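You operate a simulated robot arm through the tools that you are given. There is no shell and no other tool. Be economical: measure what you need, move in short steps, check, and stop when the job is done.

The job below is to be done with a simulated robot arm. You get a single attempt, and the scene is never put back.

TASK
Pour the leftover paste from the orange cup back into the drum.
Fine: open the yellow lid and shut it again; put the cup back. Set down upright: what you pick out. Where these are worked on the way, their far stop is far enough and under half their travel is too little: yellow lid.

Only the result counts: the job must be done as asked and must still hold three seconds after the hand-in. Knocking over, shifting, dropping, spilling or breaking anything else fails it. A push-on lid holds only when it is set on centred and level and pressed home; a screw cap is set on level and turned clockwise until tight.

THE ROBOT
A 6-joint arm with a two-finger parallel gripper, fixed in place. Base frame: the origin is at the foot of the arm, x ahead of it, y to its left, z up; the work surface is at about z = 860. Lengths are in mm, angles in rad, forces in N, time in s.
With the tool pointing down near the work surface it reaches from about 240 to 640 mm from the base axis. Its first joint turns from -1.152 to 1.152 rad. Payload 2.7 kg.
Tool frame: the origin (TCP) lies between the finger pads and is the grasp point; the fingertips stand 23 mm ahead of it; z points along the fingers, y is the line along which they close. The gripper opens to 94 mm. The fingers are 38 mm wide and 10 mm thick; the gripper's body (54 by 96 mm) begins 39 mm behind the TCP.
Orientation is told as [roll, pitch, yaw] about the base's x, y, z axes, in that order, counted from this pose: with the fingers straight down and closing along the base's y, the tool's x points along the base's -x, its y along +y and its z along -z.

THE INTERFACE
- The arm moves only by the tool send_rows. Its argument "moves" is one flat list of numbers, 7 for each row, row after row: the turn, a rotation vector about the tool's x, y, z in rad, then the shift along the tool's x, y, z in mm, then the finger opening in mm, from 0 to 94. In form: [rx, ry, rz, dx, dy, dz, hand, rx, ry, rz, dx, dy, dz, hand, ...]. A call has 1 to 8 rows; each row shifts and turns the commanded pose from where the row before left it, along the tool's axes as they then stand. Each row takes 0.2 s and may step no farther than 50 mm and 0.15 rad from the row before; otherwise, or with a gripper value out of range, the whole call is refused. A pose out of reach is approached as far as the arm can. The call stops where the force on the tool passes 60 N (or 10 N more than at its start, if that is more) or the arm is blocked; 0.2 s more then pass. The fingers move at their own pace (about 45 mm/s each) and stop on an object; they squeeze with about 43 N. The grip force told is the motor's: it shows also when the fingers shut on nothing. Time passes only in rows, and 0.2 s behind the last, so rows that do not move let the fingers close. The reply holds the time, the measured pose of the TCP, the force on the tool along the base axes, the opening and the grip force, in the units named above and with some noise, with the torque about the TCP (base axes, N m) and any sound that the robot's microphone picked up, and new pictures: "views" is both (left out), scene, wrist or none.
- Cameras (640 x 400 px; columns grow to the right, rows downward): "scene" is fixed at [82.2, -435.6, 1411.2]; the picture's right is [0.71, -0.71, 0.00], its down [-0.36, -0.36, -0.86] and it looks along [0.61, 0.61, -0.51] (base axes); focal length 288 px, centre (320, 200). "wrist" rides on the gripper at [87, 16, -74] in the tool frame; the picture's right is [-0.18, 0.98, 0.00], its down [-0.58, -0.11, -0.81] and it looks along [-0.79, -0.15, 0.59] (tool axes); focal length 243 px, centre (320, 200). There is no depth. A picture from a camera that has moved, and an enlarged one, comes with that camera's place and axes in the base frame and with its lens.
- zoom(camera, box): a new picture of the part [left, top, right, bottom] of that camera's present view, enlarged. No time passes.
- job_done(): hands the job in; it is judged then, once.

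Go step by step. Nothing tells you positions but the pictures and the camera data: compare them with the known pose of the tool, close in by small moves and look again before you grip or let go. The budget is 120 turns and 200 pictures, counting those below and the enlarged ones. Unless the task says otherwise, let go and move clear before handing in, and close with one line.

The tools are called after "Emit:" as name(argument=value, ...) on one line, values as JSON. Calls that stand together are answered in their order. send_rows: Moves the arm, as the interface text tells. Its arguments: {"type":"object","properties":{"moves":{"type":"array","items":{"type":"number"}},"views":{"type":"string","enum":["both","scene","wrist","none"]}},"required":["moves"]} The other tools are called the same way: zoom (camera, box) takes an enlarged picture of a part of a camera's view; job_done () hands the job in.

At the start:

```text
time: 0.0
tcp_pos: [386.3, 47.9, 1189.2]
tcp_rot: [0.002, 0.001, 0.002]
wrist_force: [-0.9, -0.3, -1.2]
moment: [0.01, -0.01, 0.02]
opening: 93.9
finger_force: 0.1
```

scene: 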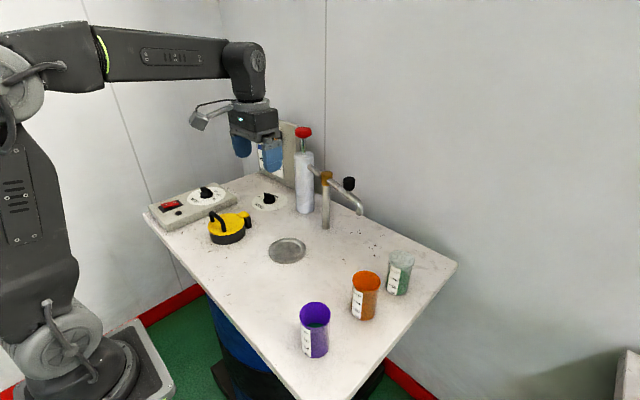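
wrist: 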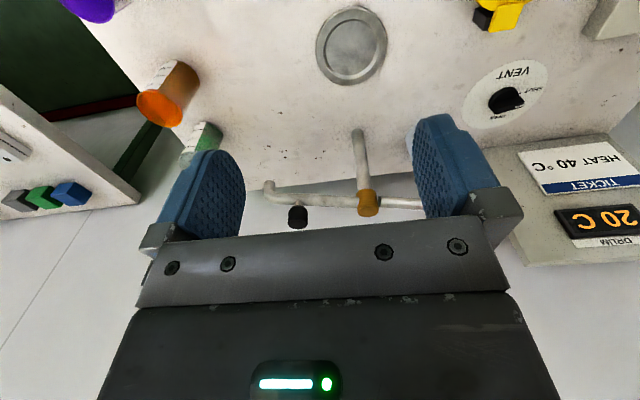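

I see a bench with a yellow lid (hinged?), a vent knob, a heater panel, a pump with a spout and three cups. I'll zoom in for details first.

Emit:
zoom(camera="scene", box=[140, 170, 300, 270])

Emit:
zoom(camera="scene", box=[280, 230, 440, 370])

Emit:
zoom(camera="scene", box=[250, 110, 390, 240])

Emit:
zoom(camera="wrist", box=[440, 0, 640, 260])

```text
4.00 times, centred on (220, 220) of scene
camera zoom: at [82.2, -435.6, 1411.2], right [0.71, -0.71, 0.0], down [-0.36, -0.36, -0.86], along [0.61, 0.61, -0.51], focal length 1154 px, centre (720, 120)
```

zoom: 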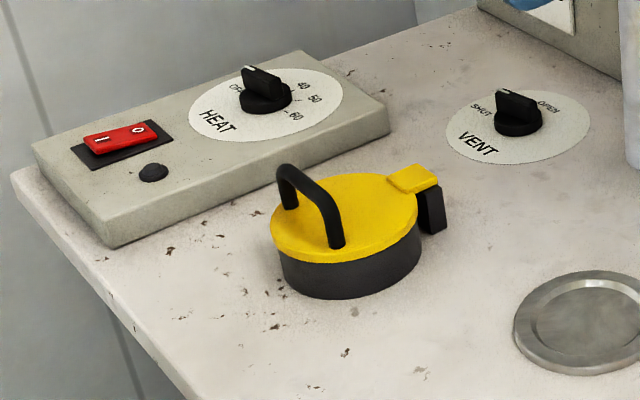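

```text
2.86 times, centred on (360, 300) of scene
camera zoom: at [82.2, -435.6, 1411.2], right [0.71, -0.71, 0.0], down [-0.36, -0.36, -0.86], along [0.61, 0.61, -0.51], focal length 824 px, centre (206, -86)
```

zoom: 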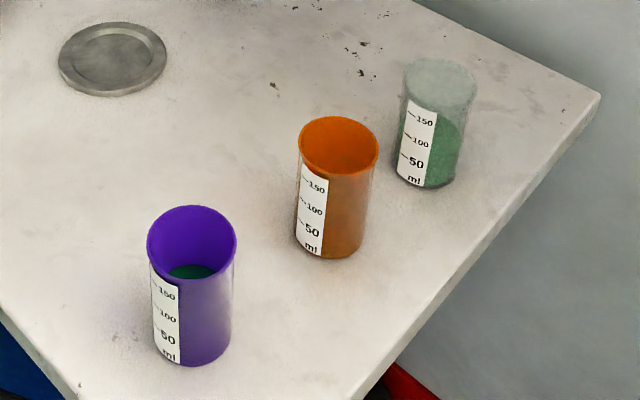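

```text
3.08 times, centred on (320, 175) of scene
camera zoom: at [82.2, -435.6, 1411.2], right [0.71, -0.71, 0.0], down [-0.36, -0.36, -0.86], along [0.61, 0.61, -0.51], focal length 888 px, centre (320, 277)
```

zoom: 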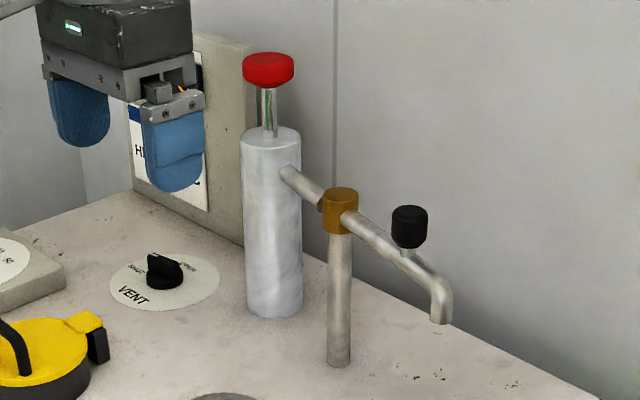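

```text
1.54 times, centred on (540, 130) of wrist
camera zoom: at [299.3, 64.5, 1264.4], right [0.18, 0.98, 0.0], down [0.58, -0.11, 0.81], along [0.79, -0.15, -0.59], focal length 373 px, centre (-18, 308)
```

zoom: 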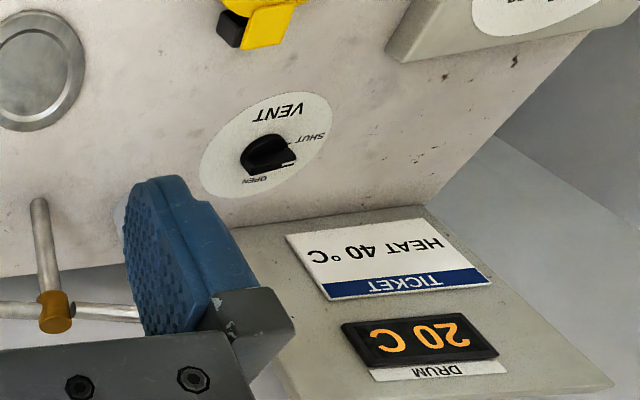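

The lid's hinge is on its +x side. Its handle bar runs along y near (367, 284, ~930). The orange cup is near (452, -202), between the purple and green cups. I'll move above the lid first and turn the fingers so they close along x.

Emit:
send_rows(moves=[0, 0, 0, 3.2, 39.3, 18, 94, 0, 0, 0, 3.2, 39.3, 18, 94, 0, 0, 0, 3.2, 39.3, 18, 94, 0, 0, 0, 3.2, 39.3, 18, 94, 0, 0, 0, 3.2, 39.3, 18, 94, 0, 0, 0, 3.2, 39.3, 18, 94], views="none")

Emit:
send_rows(moves=[0, 0, -0.1428, 0, 0, 0, 94, 0, 0, -0.1428, 0, 0, 0, 94, 0, 0, -0.1428, 0, 0, 0, 94, 0, 0, -0.1428, 0, 0, 0, 94, 0, 0, -0.1428, 0, 0, 0, 94, 0, 0, -0.1428, 0, 0, 0, 94, 0, 0, -0.1428, 0, 0, 0, 94, 0, 0, -0.1428, 0, 0, 0, 94], views="none")

Emit:
send_rows(moves=[0, 0, -0.1428, 0, 0, 0, 94, 0, 0, -0.1428, 0, 0, 0, 94, 0, 0, -0.1428, 0, 0, 0, 94])

```text
time: 1.4
tcp_pos: [367.3, 284.1, 1079.0]
tcp_rot: [-0.001, -0.001, 0.0]
wrist_force: [-0.1, -0.2, 0.6]
moment: [-0.02, 0.0, -0.02]
opening: 94.0
finger_force: 0.0
```

```text
time: 3.2
tcp_pos: [368.2, 284.4, 1082.7]
tcp_rot: [0.0, 0.0, 1.144]
wrist_force: [0.6, 0.1, 0.8]
moment: [-0.03, 0.0, -0.01]
opening: 94.0
finger_force: 0.1
```

```text
time: 4.0
tcp_pos: [367.8, 283.7, 1081.5]
tcp_rot: [-0.002, -0.001, 1.572]
wrist_force: [-0.2, 0.0, -0.2]
moment: [0.02, 0.02, 0.02]
opening: 94.0
finger_force: 0.1
camera wrist: at [350.5, 198.0, 1156.7], right [-0.98, 0.18, 0.0], down [0.11, 0.58, 0.81], along [0.15, 0.79, -0.59], focal length 243 px, centre (320, 200)
```

scene: 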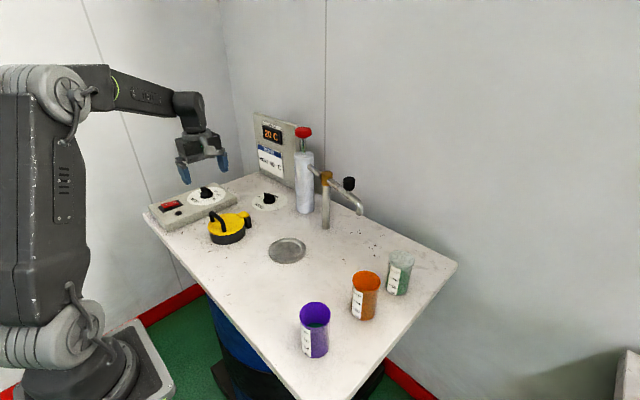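
wrist: 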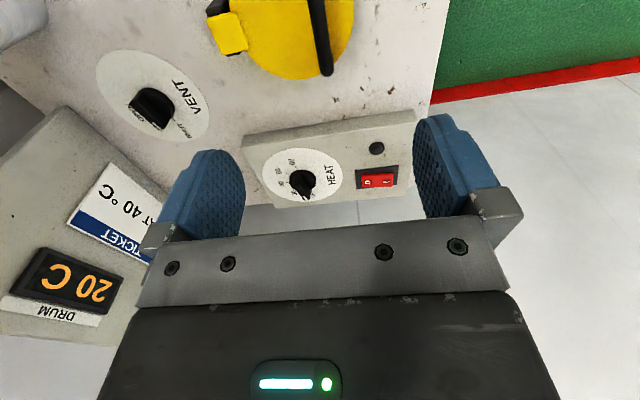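

Emit:
send_rows(moves=[0, 0, 0, 45, 0, 0, 94, 0, 0, 0, 45, 0, 0, 94], views="wrist")

Emit:
zoom(camera="wrist", box=[180, 0, 400, 140])

```text
time: 4.6
tcp_pos: [367.0, 190.7, 1083.2]
tcp_rot: [-0.001, -0.001, 1.572]
wrist_force: [-1.0, 0.5, 1.0]
moment: [0.03, 0.0, 0.0]
opening: 93.9
finger_force: 0.1
camera wrist: at [350.1, 105.3, 1158.0], right [-0.98, 0.18, 0.0], down [0.11, 0.58, 0.81], along [0.15, 0.79, -0.59], focal length 243 px, centre (320, 200)
```

wrist: 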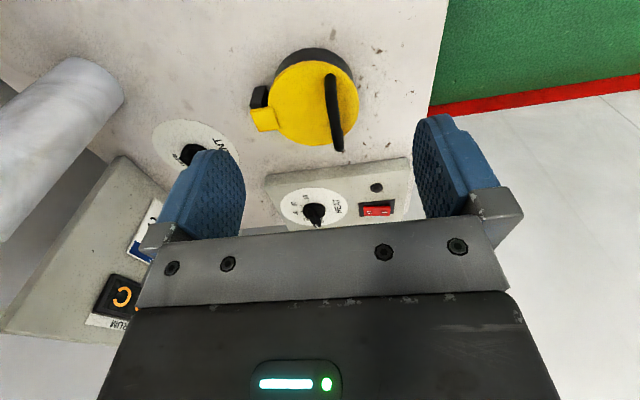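

```text
2.86 times, centred on (290, 70) of wrist
camera zoom: at [350.1, 105.3, 1158.0], right [-0.98, 0.18, 0.0], down [0.11, 0.58, 0.81], along [0.15, 0.79, -0.59], focal length 693 px, centre (406, 571)
```

zoom: 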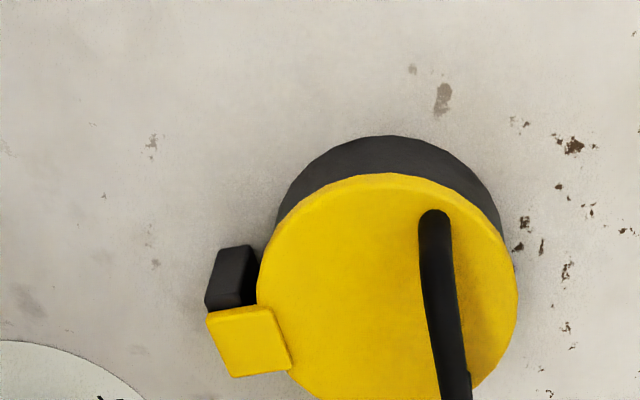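

Lid top is around z≈912 with centre about (385, 262). The handle bar is near x≈364, y 230–300, with its top near z≈950. I'll come down above it and check.

Emit:
send_rows(moves=[0, 0, 0, -37, 2, 42, 50, 0, 0, 0, -36, 2, 42, 50, 0, 0, 0, 0, 0, 0, 50])

Emit:
zoom(camera="scene", box=[160, 140, 300, 260])

```text
refused: row 1 steps farther than a row can; nothing moved
```

```text
3.33 times, centred on (230, 200) of scene
camera zoom: at [82.2, -435.6, 1411.2], right [0.71, -0.71, 0.0], down [-0.36, -0.36, -0.86], along [0.61, 0.61, -0.51], focal length 962 px, centre (620, 200)
```

zoom: 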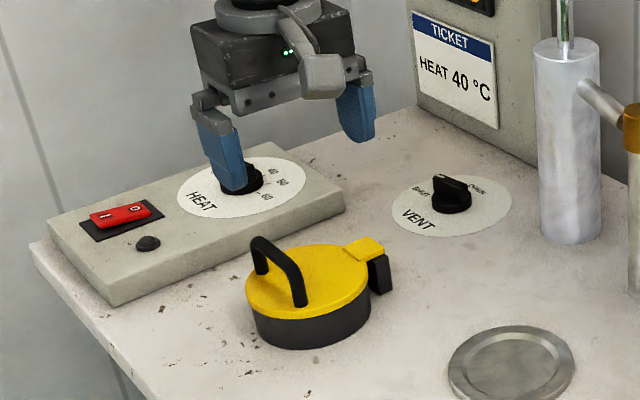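

Emit:
send_rows(moves=[0, 0, 0, -25, 1, 27, 50, 0, 0, 0, -24, 1, 28, 50, 0, 0, 0, -24, 1, 28, 50, 0, 0, 0, 0, 0, 0, 50])

Emit:
zoom(camera="scene", box=[160, 140, 300, 260])

```text
time: 5.6
tcp_pos: [366.1, 265.6, 999.3]
tcp_rot: [-0.002, 0.0, 1.571]
wrist_force: [0.0, -0.1, -0.4]
moment: [-0.01, 0.01, 0.03]
opening: 50.2
finger_force: 0.0
camera wrist: at [348.5, 178.7, 1074.5], right [-0.98, 0.18, 0.0], down [0.11, 0.58, 0.81], along [0.15, 0.79, -0.59], focal length 243 px, centre (320, 200)
```

scene: 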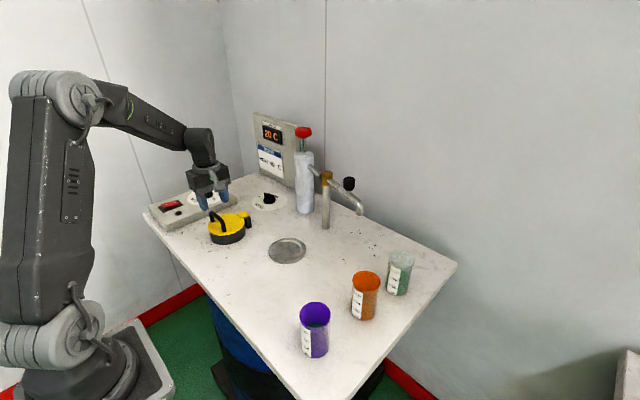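
wrist: 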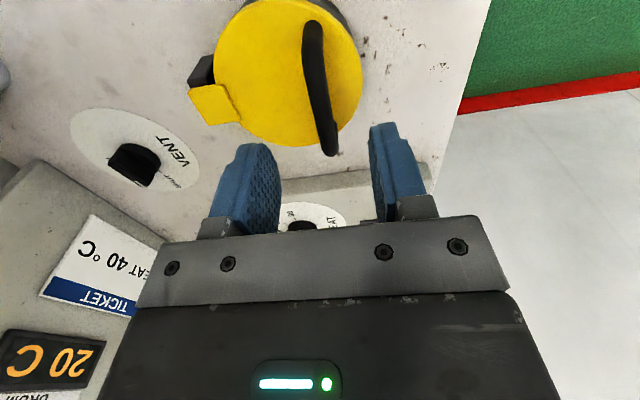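

```text
3.33 times, centred on (230, 200) of scene
camera zoom: at [82.2, -435.6, 1411.2], right [0.71, -0.71, 0.0], down [-0.36, -0.36, -0.86], along [0.61, 0.61, -0.51], focal length 962 px, centre (620, 200)
```

zoom: 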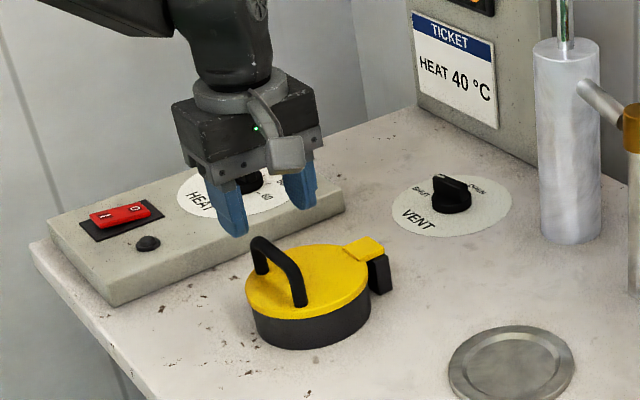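

The bar's top sits near z≈944 around (362, 263). I'll lower the fingers astride it and then close.

Emit:
send_rows(moves=[0, 0, 0, 2, 3, 20, 50, 0, 0, 0, 0, 0, 20, 50, 0, 0, 0, 0, 0, 12, 50, 0, 0, 0, 0, 0, 0, 50])

Emit:
zoom(camera="scene", box=[170, 170, 270, 250])

```text
time: 6.6
tcp_pos: [363.0, 262.8, 947.3]
tcp_rot: [-0.001, 0.001, 1.572]
wrist_force: [0.4, -0.2, 0.2]
moment: [0.01, 0.02, 0.0]
opening: 49.9
finger_force: 0.0
camera wrist: at [345.2, 177.3, 1021.4], right [-0.98, 0.18, 0.0], down [0.11, 0.58, 0.81], along [0.15, 0.79, -0.59], focal length 243 px, centre (320, 200)
```

scene: 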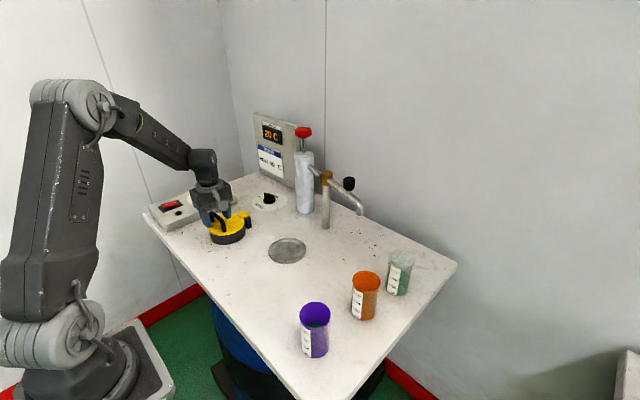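
wrist: 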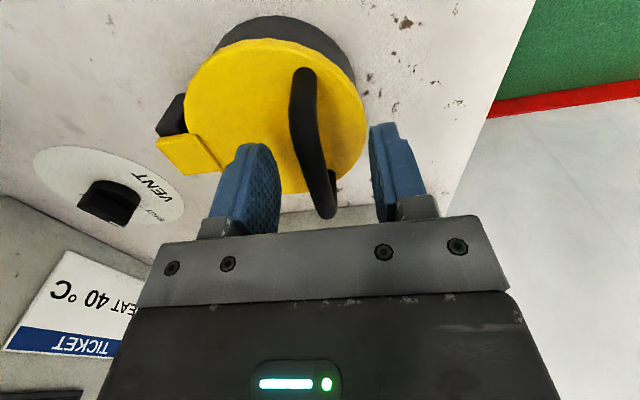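

```text
5.00 times, centred on (220, 210) of scene
camera zoom: at [82.2, -435.6, 1411.2], right [0.71, -0.71, 0.0], down [-0.36, -0.36, -0.86], along [0.61, 0.61, -0.51], focal length 1442 px, centre (820, 150)
```

zoom: 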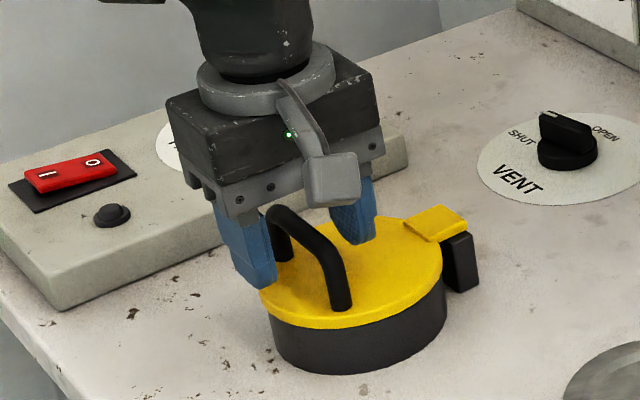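

Emit:
send_rows(moves=[0, 0, 0, 0, 0, 6, 50, 0, 0, 0, 0, 0, 0, 30, 0, 0, 0, 0, 0, 0, 15, 0, 0, 0, 0, 0, 0, 0, 0, 0, 0, 0, 0, 0, 0, 0, 0, 0, 0, 0, 0, 0])

Emit:
zoom(camera="scene", box=[170, 170, 270, 250])

```text
time: 8.0
tcp_pos: [364.1, 264.5, 942.1]
tcp_rot: [-0.007, -0.001, 1.57]
wrist_force: [32.5, -0.8, -7.7]
moment: [0.13, -0.11, -0.01]
opening: 11.1
finger_force: 44.9
camera wrist: at [347.0, 177.6, 1015.8], right [-0.98, 0.18, -0.01], down [0.1, 0.58, 0.81], along [0.15, 0.79, -0.59], focal length 243 px, centre (320, 200)
```

scene: 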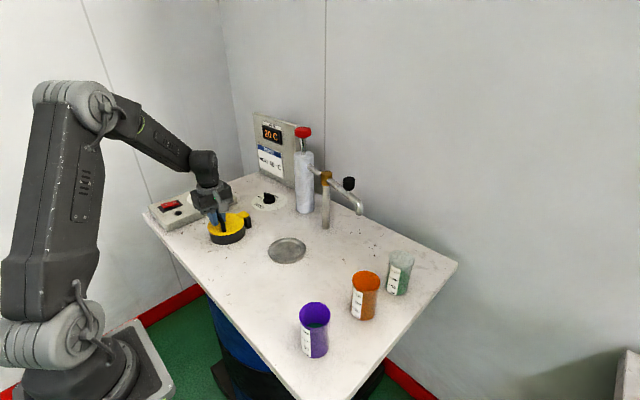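
wrist: 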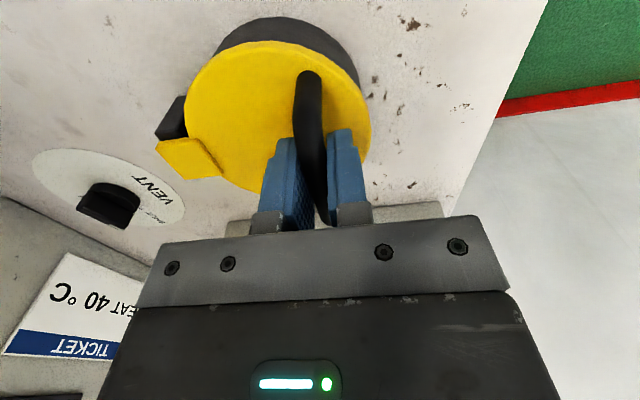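

```text
5.00 times, centred on (220, 210) of scene
camera zoom: at [83.1, -435.6, 1411.2], right [0.71, -0.71, 0.0], down [-0.36, -0.36, -0.86], along [0.61, 0.61, -0.51], focal length 1442 px, centre (820, 150)
```

zoom: 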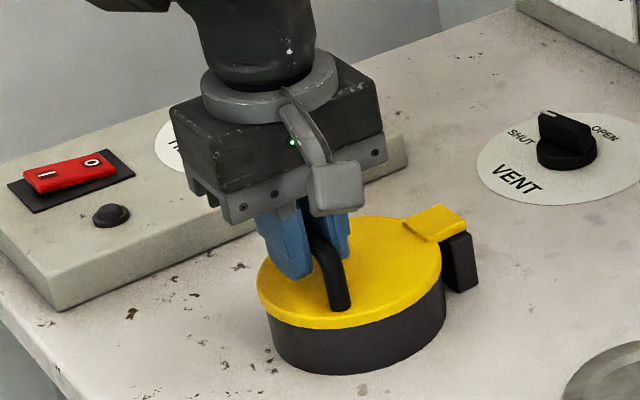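

The handle is gripped; the side force shows the bar about 2 mm toward +x, so I'll correct for that. Now I'll lift along the hinge arc in small steps and watch the force.

Emit:
send_rows(moves=[0, 0, 0, 0, -2, 0, 0, 0, 0, 0, 0, -5.7, -10.4, 0, 0, 0, 0, 0, -7, -9.5, 0, 0, 0, 0, 0, 0, 0, 0])

Emit:
zoom(camera="scene", box=[170, 170, 270, 250])

```text
time: 9.0
tcp_pos: [375.0, 264.0, 960.3]
tcp_rot: [0.006, 0.003, 1.57]
wrist_force: [-9.6, -6.5, 3.1]
moment: [-0.89, 0.19, -0.59]
opening: 11.4
finger_force: 44.5
camera wrist: at [357.3, 178.2, 1035.5], right [-0.98, 0.18, 0.0], down [0.11, 0.58, 0.8], along [0.15, 0.79, -0.59], focal length 243 px, centre (320, 200)
```

scene: 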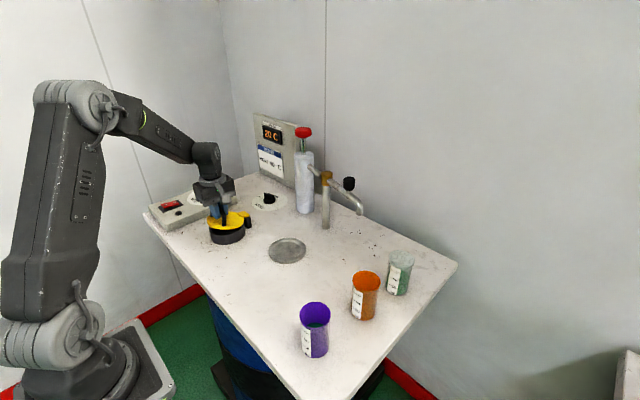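
wrist: 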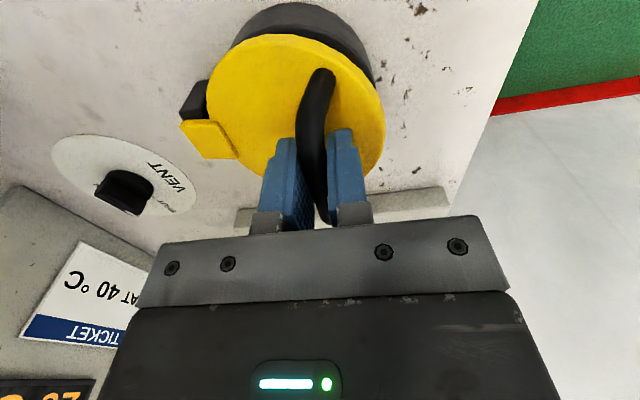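

```text
5.00 times, centred on (220, 210) of scene
camera zoom: at [81.9, -435.8, 1411.2], right [0.71, -0.71, 0.0], down [-0.36, -0.36, -0.86], along [0.61, 0.61, -0.51], focal length 1442 px, centre (820, 150)
```

zoom: 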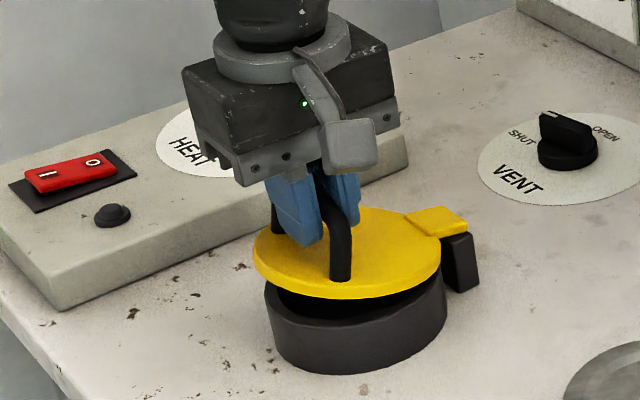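

The lid is opening smoothly, so I'll continue along the arc.

Emit:
send_rows(moves=[0, 0, 0, 0, -8.1, -8.5, 0, 0, 0, 0, 0, -9.2, -7.3, 0, 0, 0, 0, 0, -10, -6.1, 0, 0, 0, 0, 0, -10.8, -4.8, 0])

Emit:
zoom(camera="scene", box=[170, 160, 270, 240])

```text
time: 10.0
tcp_pos: [415.2, 266.2, 991.1]
tcp_rot: [-0.008, -0.003, 1.569]
wrist_force: [-15.6, -7.3, 30.5]
moment: [0.0, 0.0, -1.56]
opening: 11.5
finger_force: 45.1
camera wrist: at [397.5, 179.2, 1064.8], right [-0.98, 0.19, -0.01], down [0.1, 0.58, 0.81], along [0.15, 0.79, -0.59], focal length 243 px, centre (320, 200)
```

scene: 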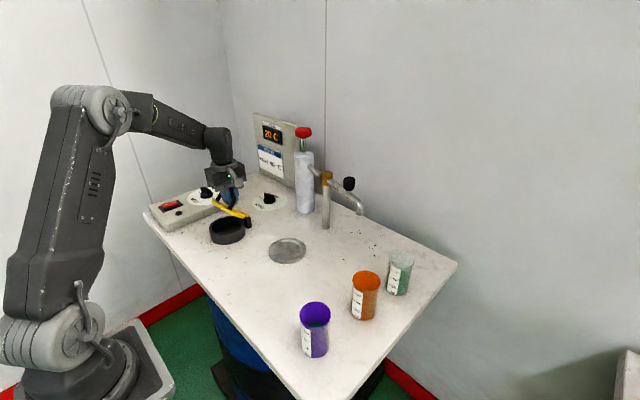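
wrist: 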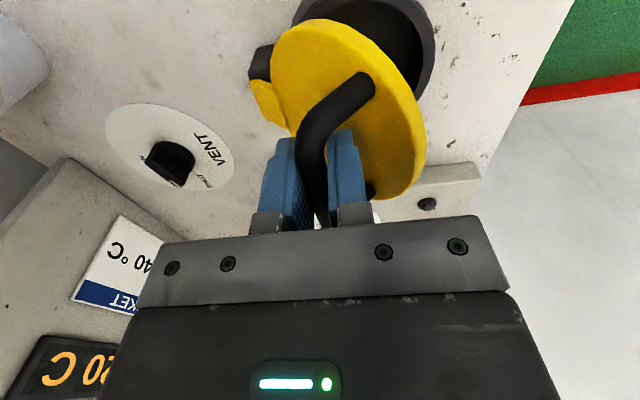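

```text
5.00 times, centred on (220, 200) of scene
camera zoom: at [81.3, -436.1, 1411.1], right [0.71, -0.71, 0.0], down [-0.36, -0.36, -0.86], along [0.61, 0.61, -0.51], focal length 1442 px, centre (820, 200)
```

zoom: 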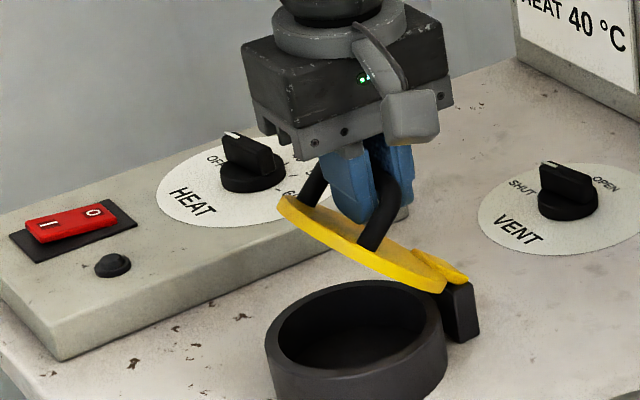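

Emit:
send_rows(moves=[0, 0, 0, 0, 0, -3, 0, 0, 0, 0, 0, -11.3, -4, 0, 0, 0, 0, 0, -11.7, -2.5, 0])

Emit:
zoom(camera="scene", box=[170, 160, 270, 240])

```text
time: 10.8
tcp_pos: [436.9, 265.8, 995.8]
tcp_rot: [-0.002, 0.0, 1.571]
wrist_force: [-3.0, 9.0, 9.2]
moment: [-0.93, 0.13, -1.7]
opening: 11.6
finger_force: 44.9
camera wrist: at [419.5, 179.4, 1070.8], right [-0.98, 0.18, 0.0], down [0.11, 0.58, 0.81], along [0.15, 0.79, -0.59], focal length 243 px, centre (320, 200)
```

scene: 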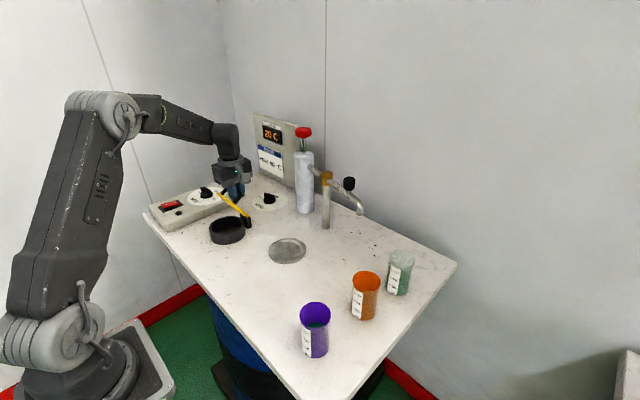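
wrist: 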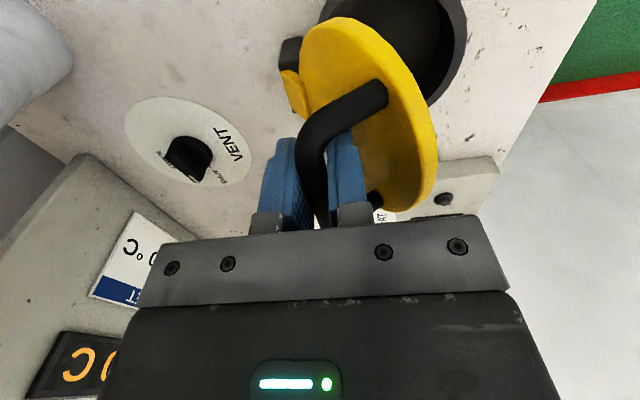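

```text
5.00 times, centred on (220, 200) of scene
camera zoom: at [81.9, -435.4, 1411.3], right [0.71, -0.71, 0.0], down [-0.36, -0.36, -0.86], along [0.61, 0.61, -0.51], focal length 1442 px, centre (820, 200)
```

zoom: 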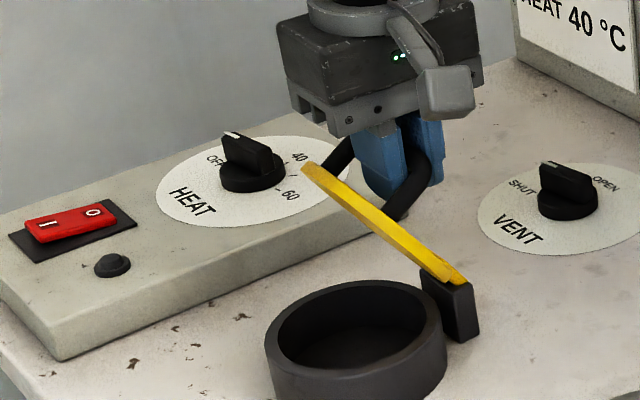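

Emit:
send_rows(moves=[-0.1, 0, 0, 0, -11.9, -1, 0, -0.1, 0, 0, 0, -11.9, -0.5, 0, -0.1, 0, 0, 0, -11.9, -0.2, 0])

Emit:
zoom(camera="scene", box=[170, 160, 270, 240])

```text
time: 11.6
tcp_pos: [473.8, 265.0, 996.3]
tcp_rot: [0.299, 0.001, 1.569]
wrist_force: [3.4, 12.0, 9.0]
moment: [-1.17, -0.08, -1.45]
opening: 11.6
finger_force: 44.9
camera wrist: at [479.6, 179.3, 1071.8], right [-0.94, 0.19, 0.29], down [0.34, 0.58, 0.74], along [-0.03, 0.79, -0.61], focal length 243 px, centre (320, 200)
```

scene: 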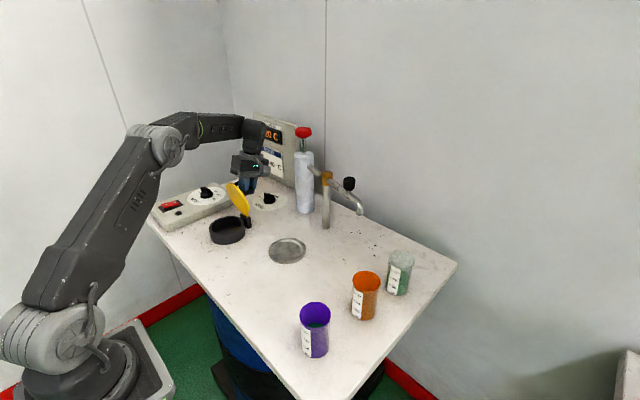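
wrist: 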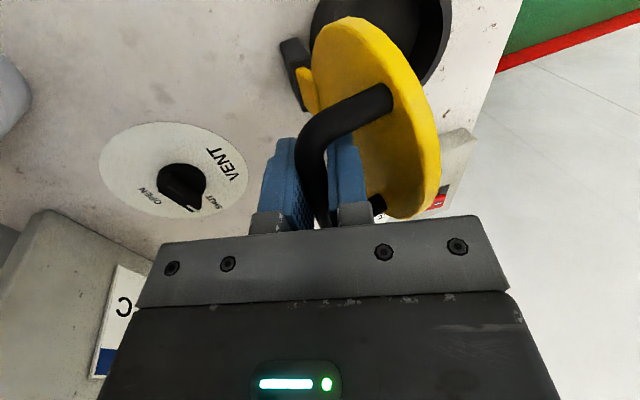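

```text
5.00 times, centred on (220, 200) of scene
camera zoom: at [82.1, -435.3, 1411.3], right [0.71, -0.71, 0.0], down [-0.36, -0.36, -0.86], along [0.61, 0.61, -0.51], focal length 1442 px, centre (820, 200)
```

zoom: 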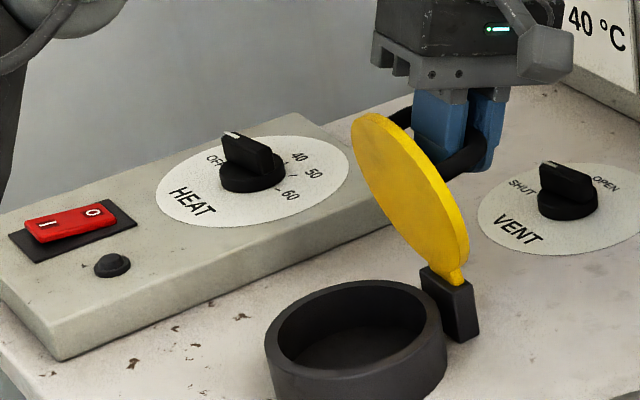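

Emit:
send_rows(moves=[-0.1, 0, 0, 0, -11.9, 0, 0, -0.12, 0, 0, 0, -11.9, 0, 0, -0.12, 0, 0, 0, -11.9, 0, 0])

Emit:
zoom(camera="scene", box=[180, 150, 280, 230])

```text
time: 12.4
tcp_pos: [483.9, 264.0, 985.8]
tcp_rot: [0.572, -0.021, 1.568]
wrist_force: [-2.7, 8.5, 0.3]
moment: [-1.24, 0.16, -1.59]
opening: 12.1
finger_force: 45.1
out of reach, approached as far as the arm can: row 2, 3
stopped in row 3: the force on the tool passed its limit at 76 N (the readings are from after the stop); the commanded pose is now the measured one
camera wrist: at [508.3, 175.6, 1055.6], right [-0.83, 0.18, 0.53], down [0.53, 0.57, 0.63], along [-0.19, 0.8, -0.56], focal length 243 px, centre (320, 200)
```

scene: 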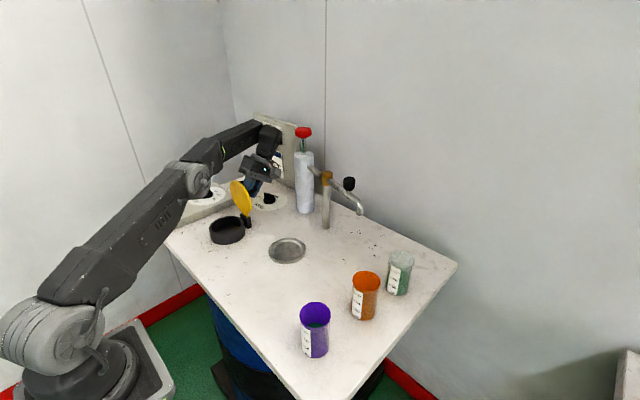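
wrist: 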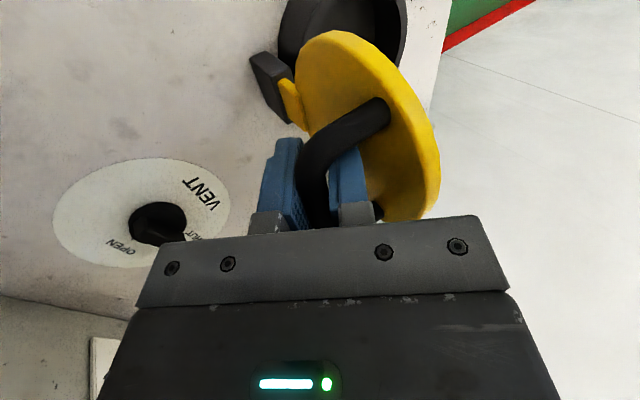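

```text
5.00 times, centred on (230, 190) of scene
camera zoom: at [82.1, -435.4, 1411.3], right [0.71, -0.71, 0.0], down [-0.36, -0.36, -0.86], along [0.61, 0.61, -0.51], focal length 1442 px, centre (770, 250)
```

zoom: 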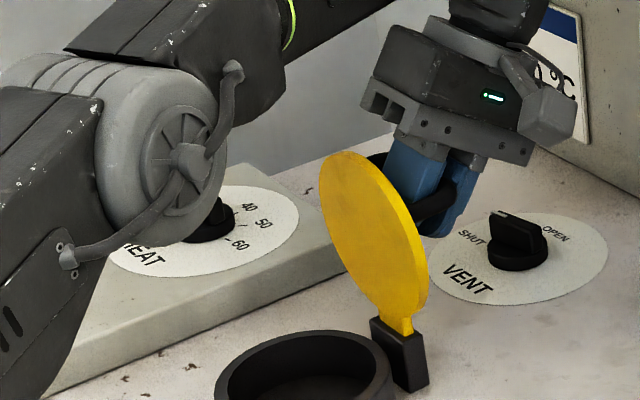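

The lid is at about 90° and the arm is at its reach limit in this tilt. I'll loosen the grip, still caging the bar, and see whether the lid stays.

Emit:
send_rows(moves=[0, 0, 0, 0, 0, 0, 30, 0, 0, 0, 0, 0, 0, 30, 0, 0, 0, 0, 0, 0, 30], views="wrist")

Emit:
zoom(camera="scene", box=[180, 150, 280, 230])

```text
time: 13.2
tcp_pos: [482.9, 260.6, 986.7]
tcp_rot: [0.569, -0.024, 1.572]
wrist_force: [0.5, -0.5, 0.3]
moment: [0.0, -0.03, 0.01]
opening: 29.7
finger_force: 0.1
camera wrist: at [509.0, 174.6, 1055.6], right [-0.83, 0.17, 0.53], down [0.53, 0.57, 0.63], along [-0.19, 0.81, -0.56], focal length 243 px, centre (320, 200)
```

wrist: 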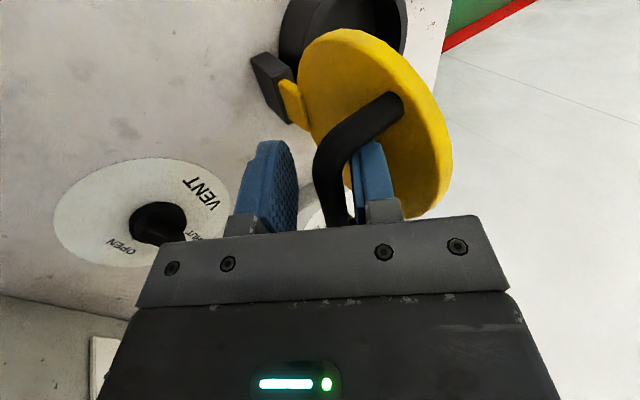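

```text
5.00 times, centred on (230, 190) of scene
camera zoom: at [82.2, -435.6, 1411.2], right [0.71, -0.71, 0.0], down [-0.36, -0.36, -0.86], along [0.61, 0.61, -0.51], focal length 1442 px, centre (770, 250)
```

zoom: 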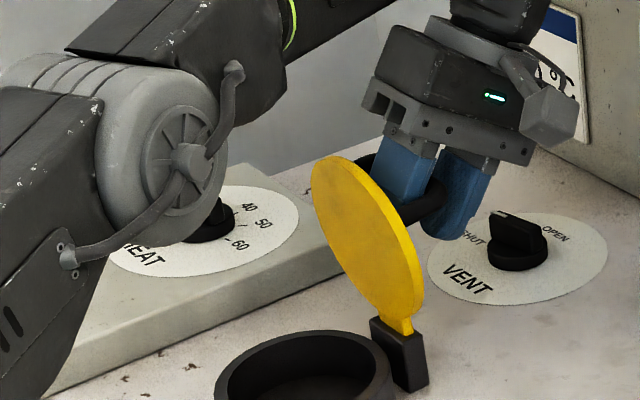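

Emit:
send_rows(moves=[0.12, 0, 0, 0, 0, 0, 22, 0.12, 0, 0, 0, 0, 0, 22, 0.12, 0, 0, 0, -4, 0, 22, 0, 0, 0, 0, -8, 0, 22, 0, 0, 0, 0, -8, 0, 22], views="wrist")

Emit:
zoom(camera="scene", box=[180, 150, 280, 230])

```text
time: 14.4
tcp_pos: [503.0, 261.7, 981.9]
tcp_rot: [0.21, -0.022, 1.573]
wrist_force: [-0.1, 0.8, 0.1]
moment: [0.0, 0.03, -0.04]
opening: 22.1
finger_force: 0.3
camera wrist: at [501.7, 174.6, 1056.1], right [-0.96, 0.18, 0.21], down [0.27, 0.56, 0.78], along [0.02, 0.81, -0.59], focal length 243 px, centre (320, 200)
```

wrist: 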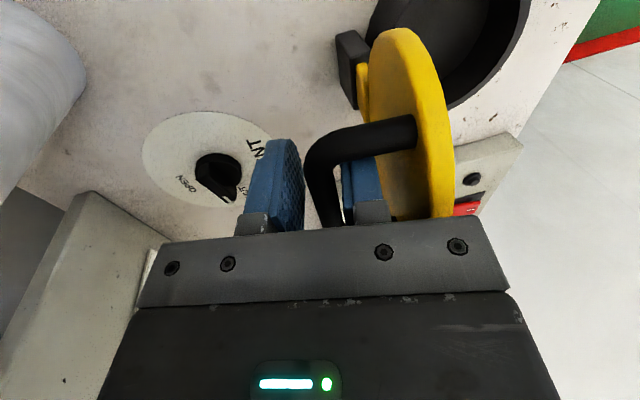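

```text
5.00 times, centred on (230, 190) of scene
camera zoom: at [82.2, -435.6, 1411.2], right [0.71, -0.71, 0.0], down [-0.36, -0.36, -0.86], along [0.61, 0.61, -0.51], focal length 1442 px, centre (770, 250)
```

zoom: 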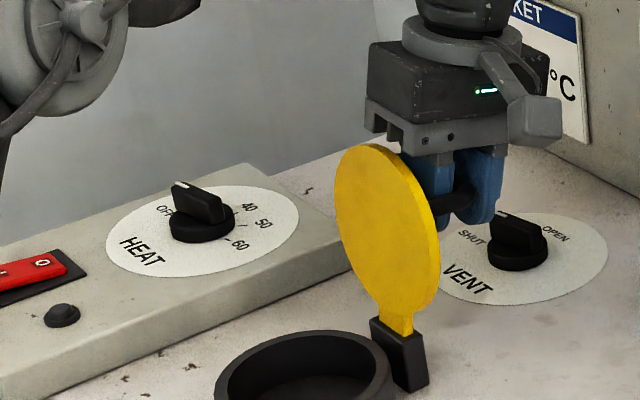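

Emit:
send_rows(moves=[0, 0, 0, 0, -6, 0, 22, 0, 0, 0, 0, -6, 1, 22, 0, 0, 0, 0, -6, 2, 22, 0, 0, 0, 0, 0, 0, 22], views="wrist")

Emit:
zoom(camera="scene", box=[180, 150, 280, 230])

```text
time: 15.4
tcp_pos: [518.7, 263.2, 975.2]
tcp_rot: [0.209, -0.022, 1.574]
wrist_force: [-5.8, 1.5, 3.6]
moment: [-0.13, 0.03, -0.15]
opening: 25.1
finger_force: 3.3
camera wrist: at [518.2, 175.6, 1050.5], right [-0.96, 0.18, 0.21], down [0.27, 0.56, 0.78], along [0.02, 0.81, -0.59], focal length 243 px, centre (320, 200)
```

wrist: 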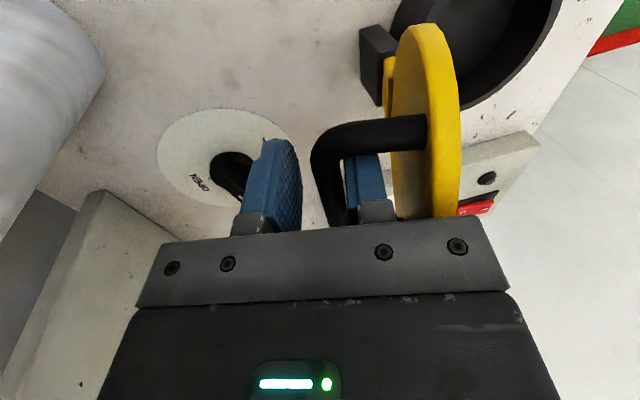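

```text
5.00 times, centred on (230, 190) of scene
camera zoom: at [81.9, -435.6, 1411.2], right [0.71, -0.71, 0.0], down [-0.36, -0.36, -0.86], along [0.61, 0.61, -0.51], focal length 1442 px, centre (770, 250)
```

zoom: 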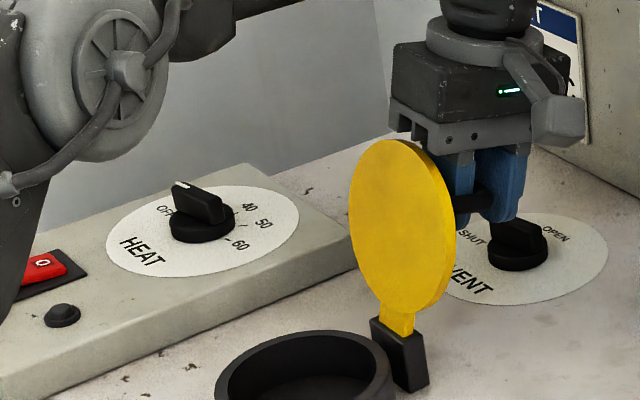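

Emit:
send_rows(moves=[0, 0, 0, 0, -5, 1, 22, 0, 0, 0, 0, 0, 0, 22], views="none")

Emit:
send_rows(moves=[0, 0, 0, 0, 4, -1, 30, 0, 0, 0, 0, 2, 0, 34, 0, 0, 0, 0, 0, 0, 34], views="wrist")

Emit:
zoom(camera="scene", box=[180, 150, 280, 230])

```text
time: 16.0
tcp_pos: [523.1, 262.6, 975.0]
tcp_rot: [0.212, -0.021, 1.573]
wrist_force: [-21.5, 1.3, 10.5]
moment: [-0.39, 0.03, -0.4]
opening: 32.1
finger_force: 11.5
```

```text
time: 16.8
tcp_pos: [518.6, 262.5, 976.0]
tcp_rot: [0.209, -0.021, 1.571]
wrist_force: [0.2, -0.3, 0.4]
moment: [0.02, 0.02, -0.01]
opening: 34.1
finger_force: 0.2
camera wrist: at [517.6, 174.6, 1050.2], right [-0.96, 0.18, 0.21], down [0.27, 0.56, 0.78], along [0.02, 0.81, -0.59], focal length 243 px, centre (320, 200)
```

wrist: 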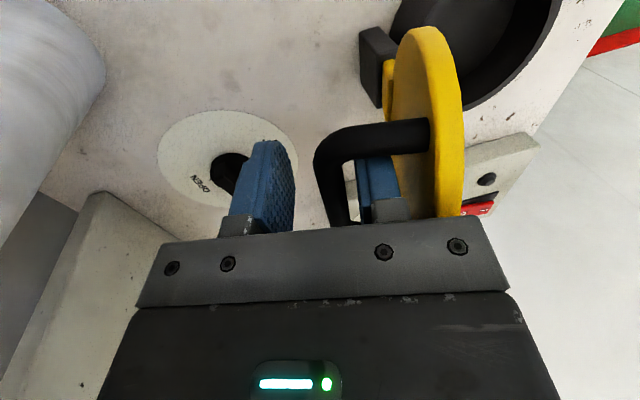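

```text
5.00 times, centred on (230, 190) of scene
camera zoom: at [82.2, -435.6, 1411.2], right [0.71, -0.71, 0.0], down [-0.36, -0.36, -0.86], along [0.61, 0.61, -0.51], focal length 1442 px, centre (770, 250)
```

zoom: 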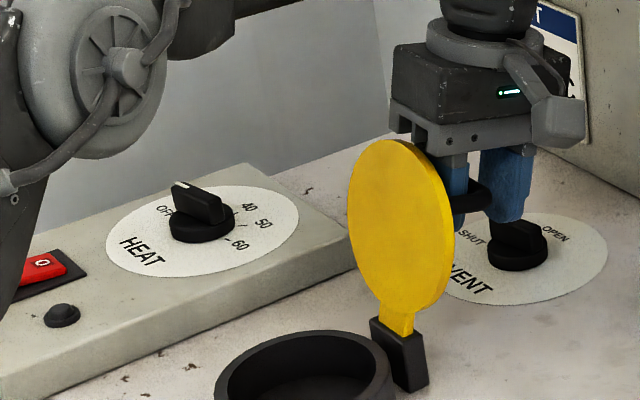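

The lid rests against its far stop. I'll withdraw straight up and check that it stays open.

Emit:
send_rows(moves=[0, 0, 0, 0, 4.2, -19.5, 34, 0, 0, 0, 0, 4.2, -19.5, 34, 0, 0, 0, 0, 4.2, -19.5, 34, 0, 0, 0, 0, 8.4, -39, 34, 0, 0, 0, 0, 8.4, -39, 34, 0.1, 0, 0, 0, 0, 0, 34, 0.11, 0, 0, 0, 0, 0, 34])

Emit:
zoom(camera="scene", box=[180, 150, 280, 230])

```text
time: 18.4
tcp_pos: [511.5, 254.5, 1109.8]
tcp_rot: [-0.001, -0.024, 1.574]
wrist_force: [1.2, 0.9, -0.3]
moment: [0.01, 0.01, 0.01]
opening: 34.0
finger_force: 0.0
out of reach, approached as far as the arm can: row 5
camera wrist: at [493.6, 167.2, 1182.6], right [-0.98, 0.18, 0.0], down [0.11, 0.56, 0.82], along [0.15, 0.81, -0.57], focal length 243 px, centre (320, 200)
```

scene: 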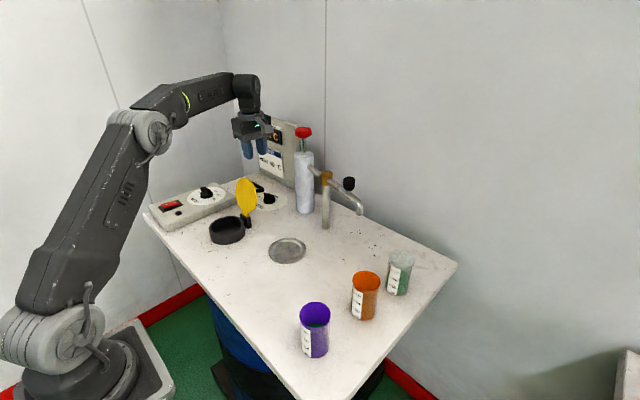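
wrist: 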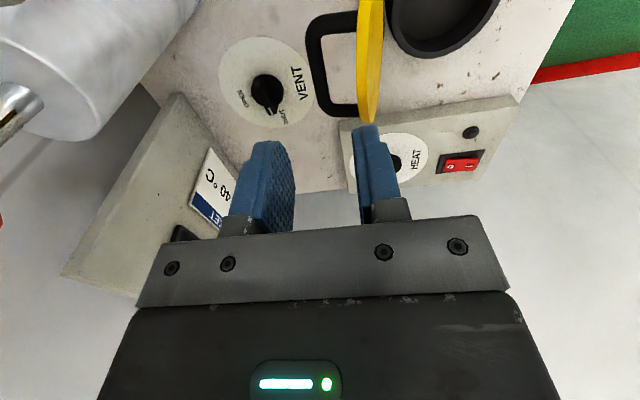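

```text
5.00 times, centred on (230, 190) of scene
camera zoom: at [82.2, -435.6, 1411.2], right [0.71, -0.71, 0.0], down [-0.36, -0.36, -0.86], along [0.61, 0.61, -0.51], focal length 1442 px, centre (770, 250)
```

zoom: 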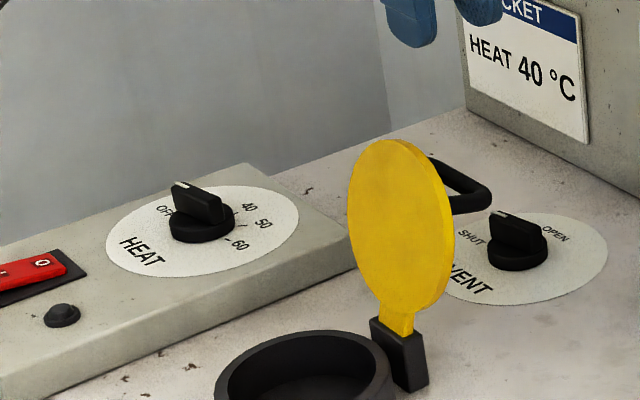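

The lid stays open on its own. Next is the orange cup, which I'll grasp from the side with the tool pointing toward -y, about 20° below horizontal and with the camera on top. I'll go to a staging point clear of the spout first.

Emit:
send_rows(moves=[0, 0, 0, 0, 40, 0, 70, 0, 0, 0, 0, 40, 0, 70, 0, 0, 0, 45, 0, 2, 70, 0, 0, 0, 45, 0, 2, 70, 0, 0, 0, 45, 0, 2, 70, 0, 0, 0, 45, 0, 2, 70, 0, 0, 0, 45, 0, 2, 70, 0, 0, 0, 45, 0, 2, 80], views="none")

Emit:
send_rows(moves=[0, 0, -0.087, 40, 0, 2, 80, 0, 0, -0.087, 40, 0, 2, 80, 0, 0.14, 0, 0, 0, 0, 80, 0, 0.14, 0, 0, 0, 0, 80, 0, 0.14, 0, 0, 0, 0, 80])

```text
time: 20.2
tcp_pos: [430.6, -15.8, 1093.1]
tcp_rot: [0.0, -0.022, 1.573]
wrist_force: [0.3, 0.2, -0.3]
moment: [0.03, -0.02, 0.03]
opening: 80.1
finger_force: 0.0
```

```text
time: 21.4
tcp_pos: [434.1, -93.6, 1086.7]
tcp_rot: [-0.004, 0.4, 1.743]
wrist_force: [-0.5, -0.1, 0.0]
moment: [-0.02, -0.02, 0.01]
opening: 80.0
finger_force: 0.0
camera wrist: at [426.2, -146.9, 1188.4], right [-1.0, 0.0, -0.08], down [-0.04, 0.85, 0.52], along [0.06, 0.52, -0.85], focal length 243 px, centre (320, 200)
```

scene: 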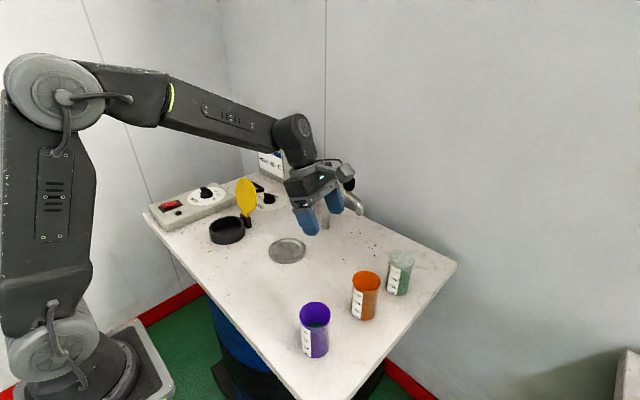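
wrist: 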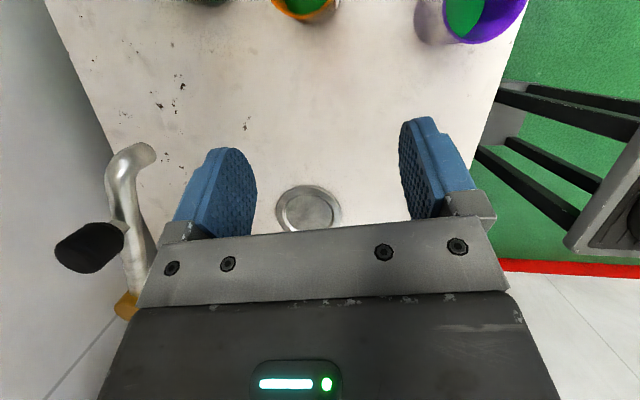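

Emit:
send_rows(moves=[0, 0.14, 0, 0, 0, 0, 80, 0, 0.14, 0, 0, 0, 0, 80, 0, 0.14, 0, 0, 0, 0, 80, 0, 0.14, 0, 0, 0, 0, 80, 0, 0.14, 0, 0, 0, 0, 80, 0, 0.12, 0, 0, 0, 0, 80])

```text
time: 22.8
tcp_pos: [434.7, -95.5, 1088.0]
tcp_rot: [-0.016, 1.219, 1.731]
wrist_force: [-0.2, -1.0, 0.0]
moment: [-0.01, -0.01, 0.01]
opening: 80.0
finger_force: 0.1
camera wrist: at [410.1, -57.3, 1194.5], right [-0.98, -0.11, -0.18], down [-0.06, 0.96, -0.27], along [0.2, -0.25, -0.95], focal length 243 px, centre (320, 200)
```

scene: 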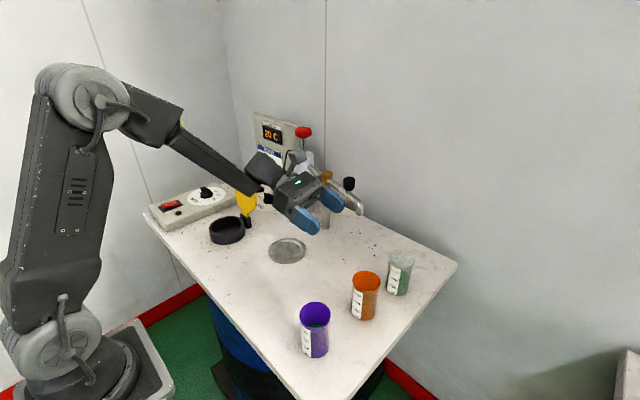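
wrist: 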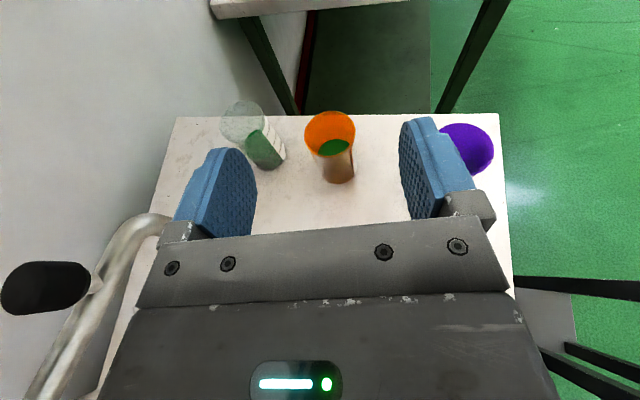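

The orange cup is near (455, -194). I'll lower to a pre-grasp point about 85 mm short of it along the approach.

Emit:
send_rows(moves=[0, 0, 0, -41, -1.4, 22.5, 80, 0, 0, 0, -41, -1.4, 22.5, 80, 0, 0, 0, -41, -1.4, 22.5, 80, 0, 0, 0, 0, 0, 0, 80])

Emit:
zoom(camera="scene", box=[280, 200, 440, 340])

```text
time: 23.8
tcp_pos: [442.4, -113.4, 948.0]
tcp_rot: [-0.014, 1.217, 1.731]
wrist_force: [0.8, -0.4, -1.0]
moment: [0.01, -0.04, -0.03]
opening: 79.8
finger_force: 0.1
camera wrist: at [417.7, -76.6, 1055.1], right [-0.98, -0.11, -0.18], down [-0.06, 0.96, -0.27], along [0.2, -0.25, -0.95], focal length 243 px, centre (320, 200)
```

scene: 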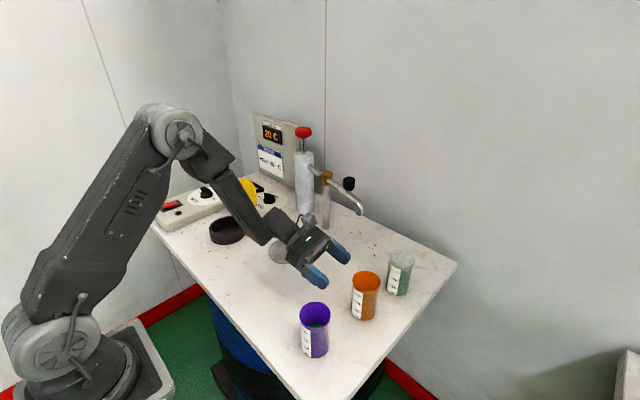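
wrist: 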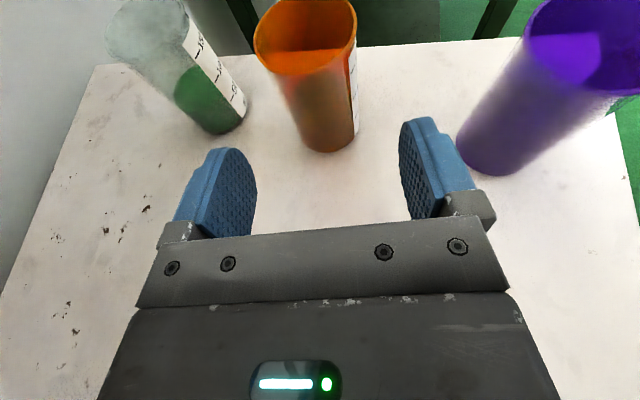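

```text
2.86 times, centred on (360, 270) of scene
camera zoom: at [82.2, -435.6, 1411.2], right [0.71, -0.71, 0.0], down [-0.36, -0.36, -0.86], along [0.61, 0.61, -0.51], focal length 824 px, centre (206, 0)
```

zoom: 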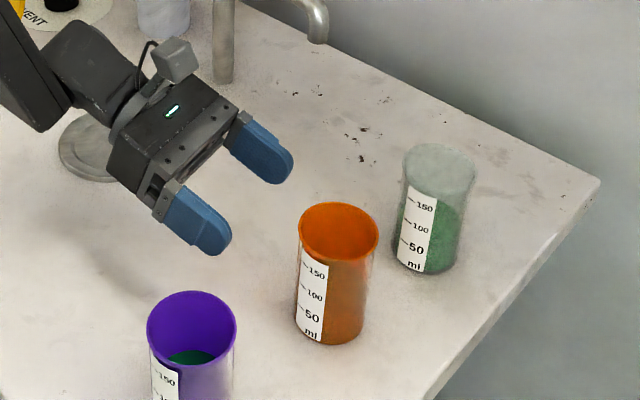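

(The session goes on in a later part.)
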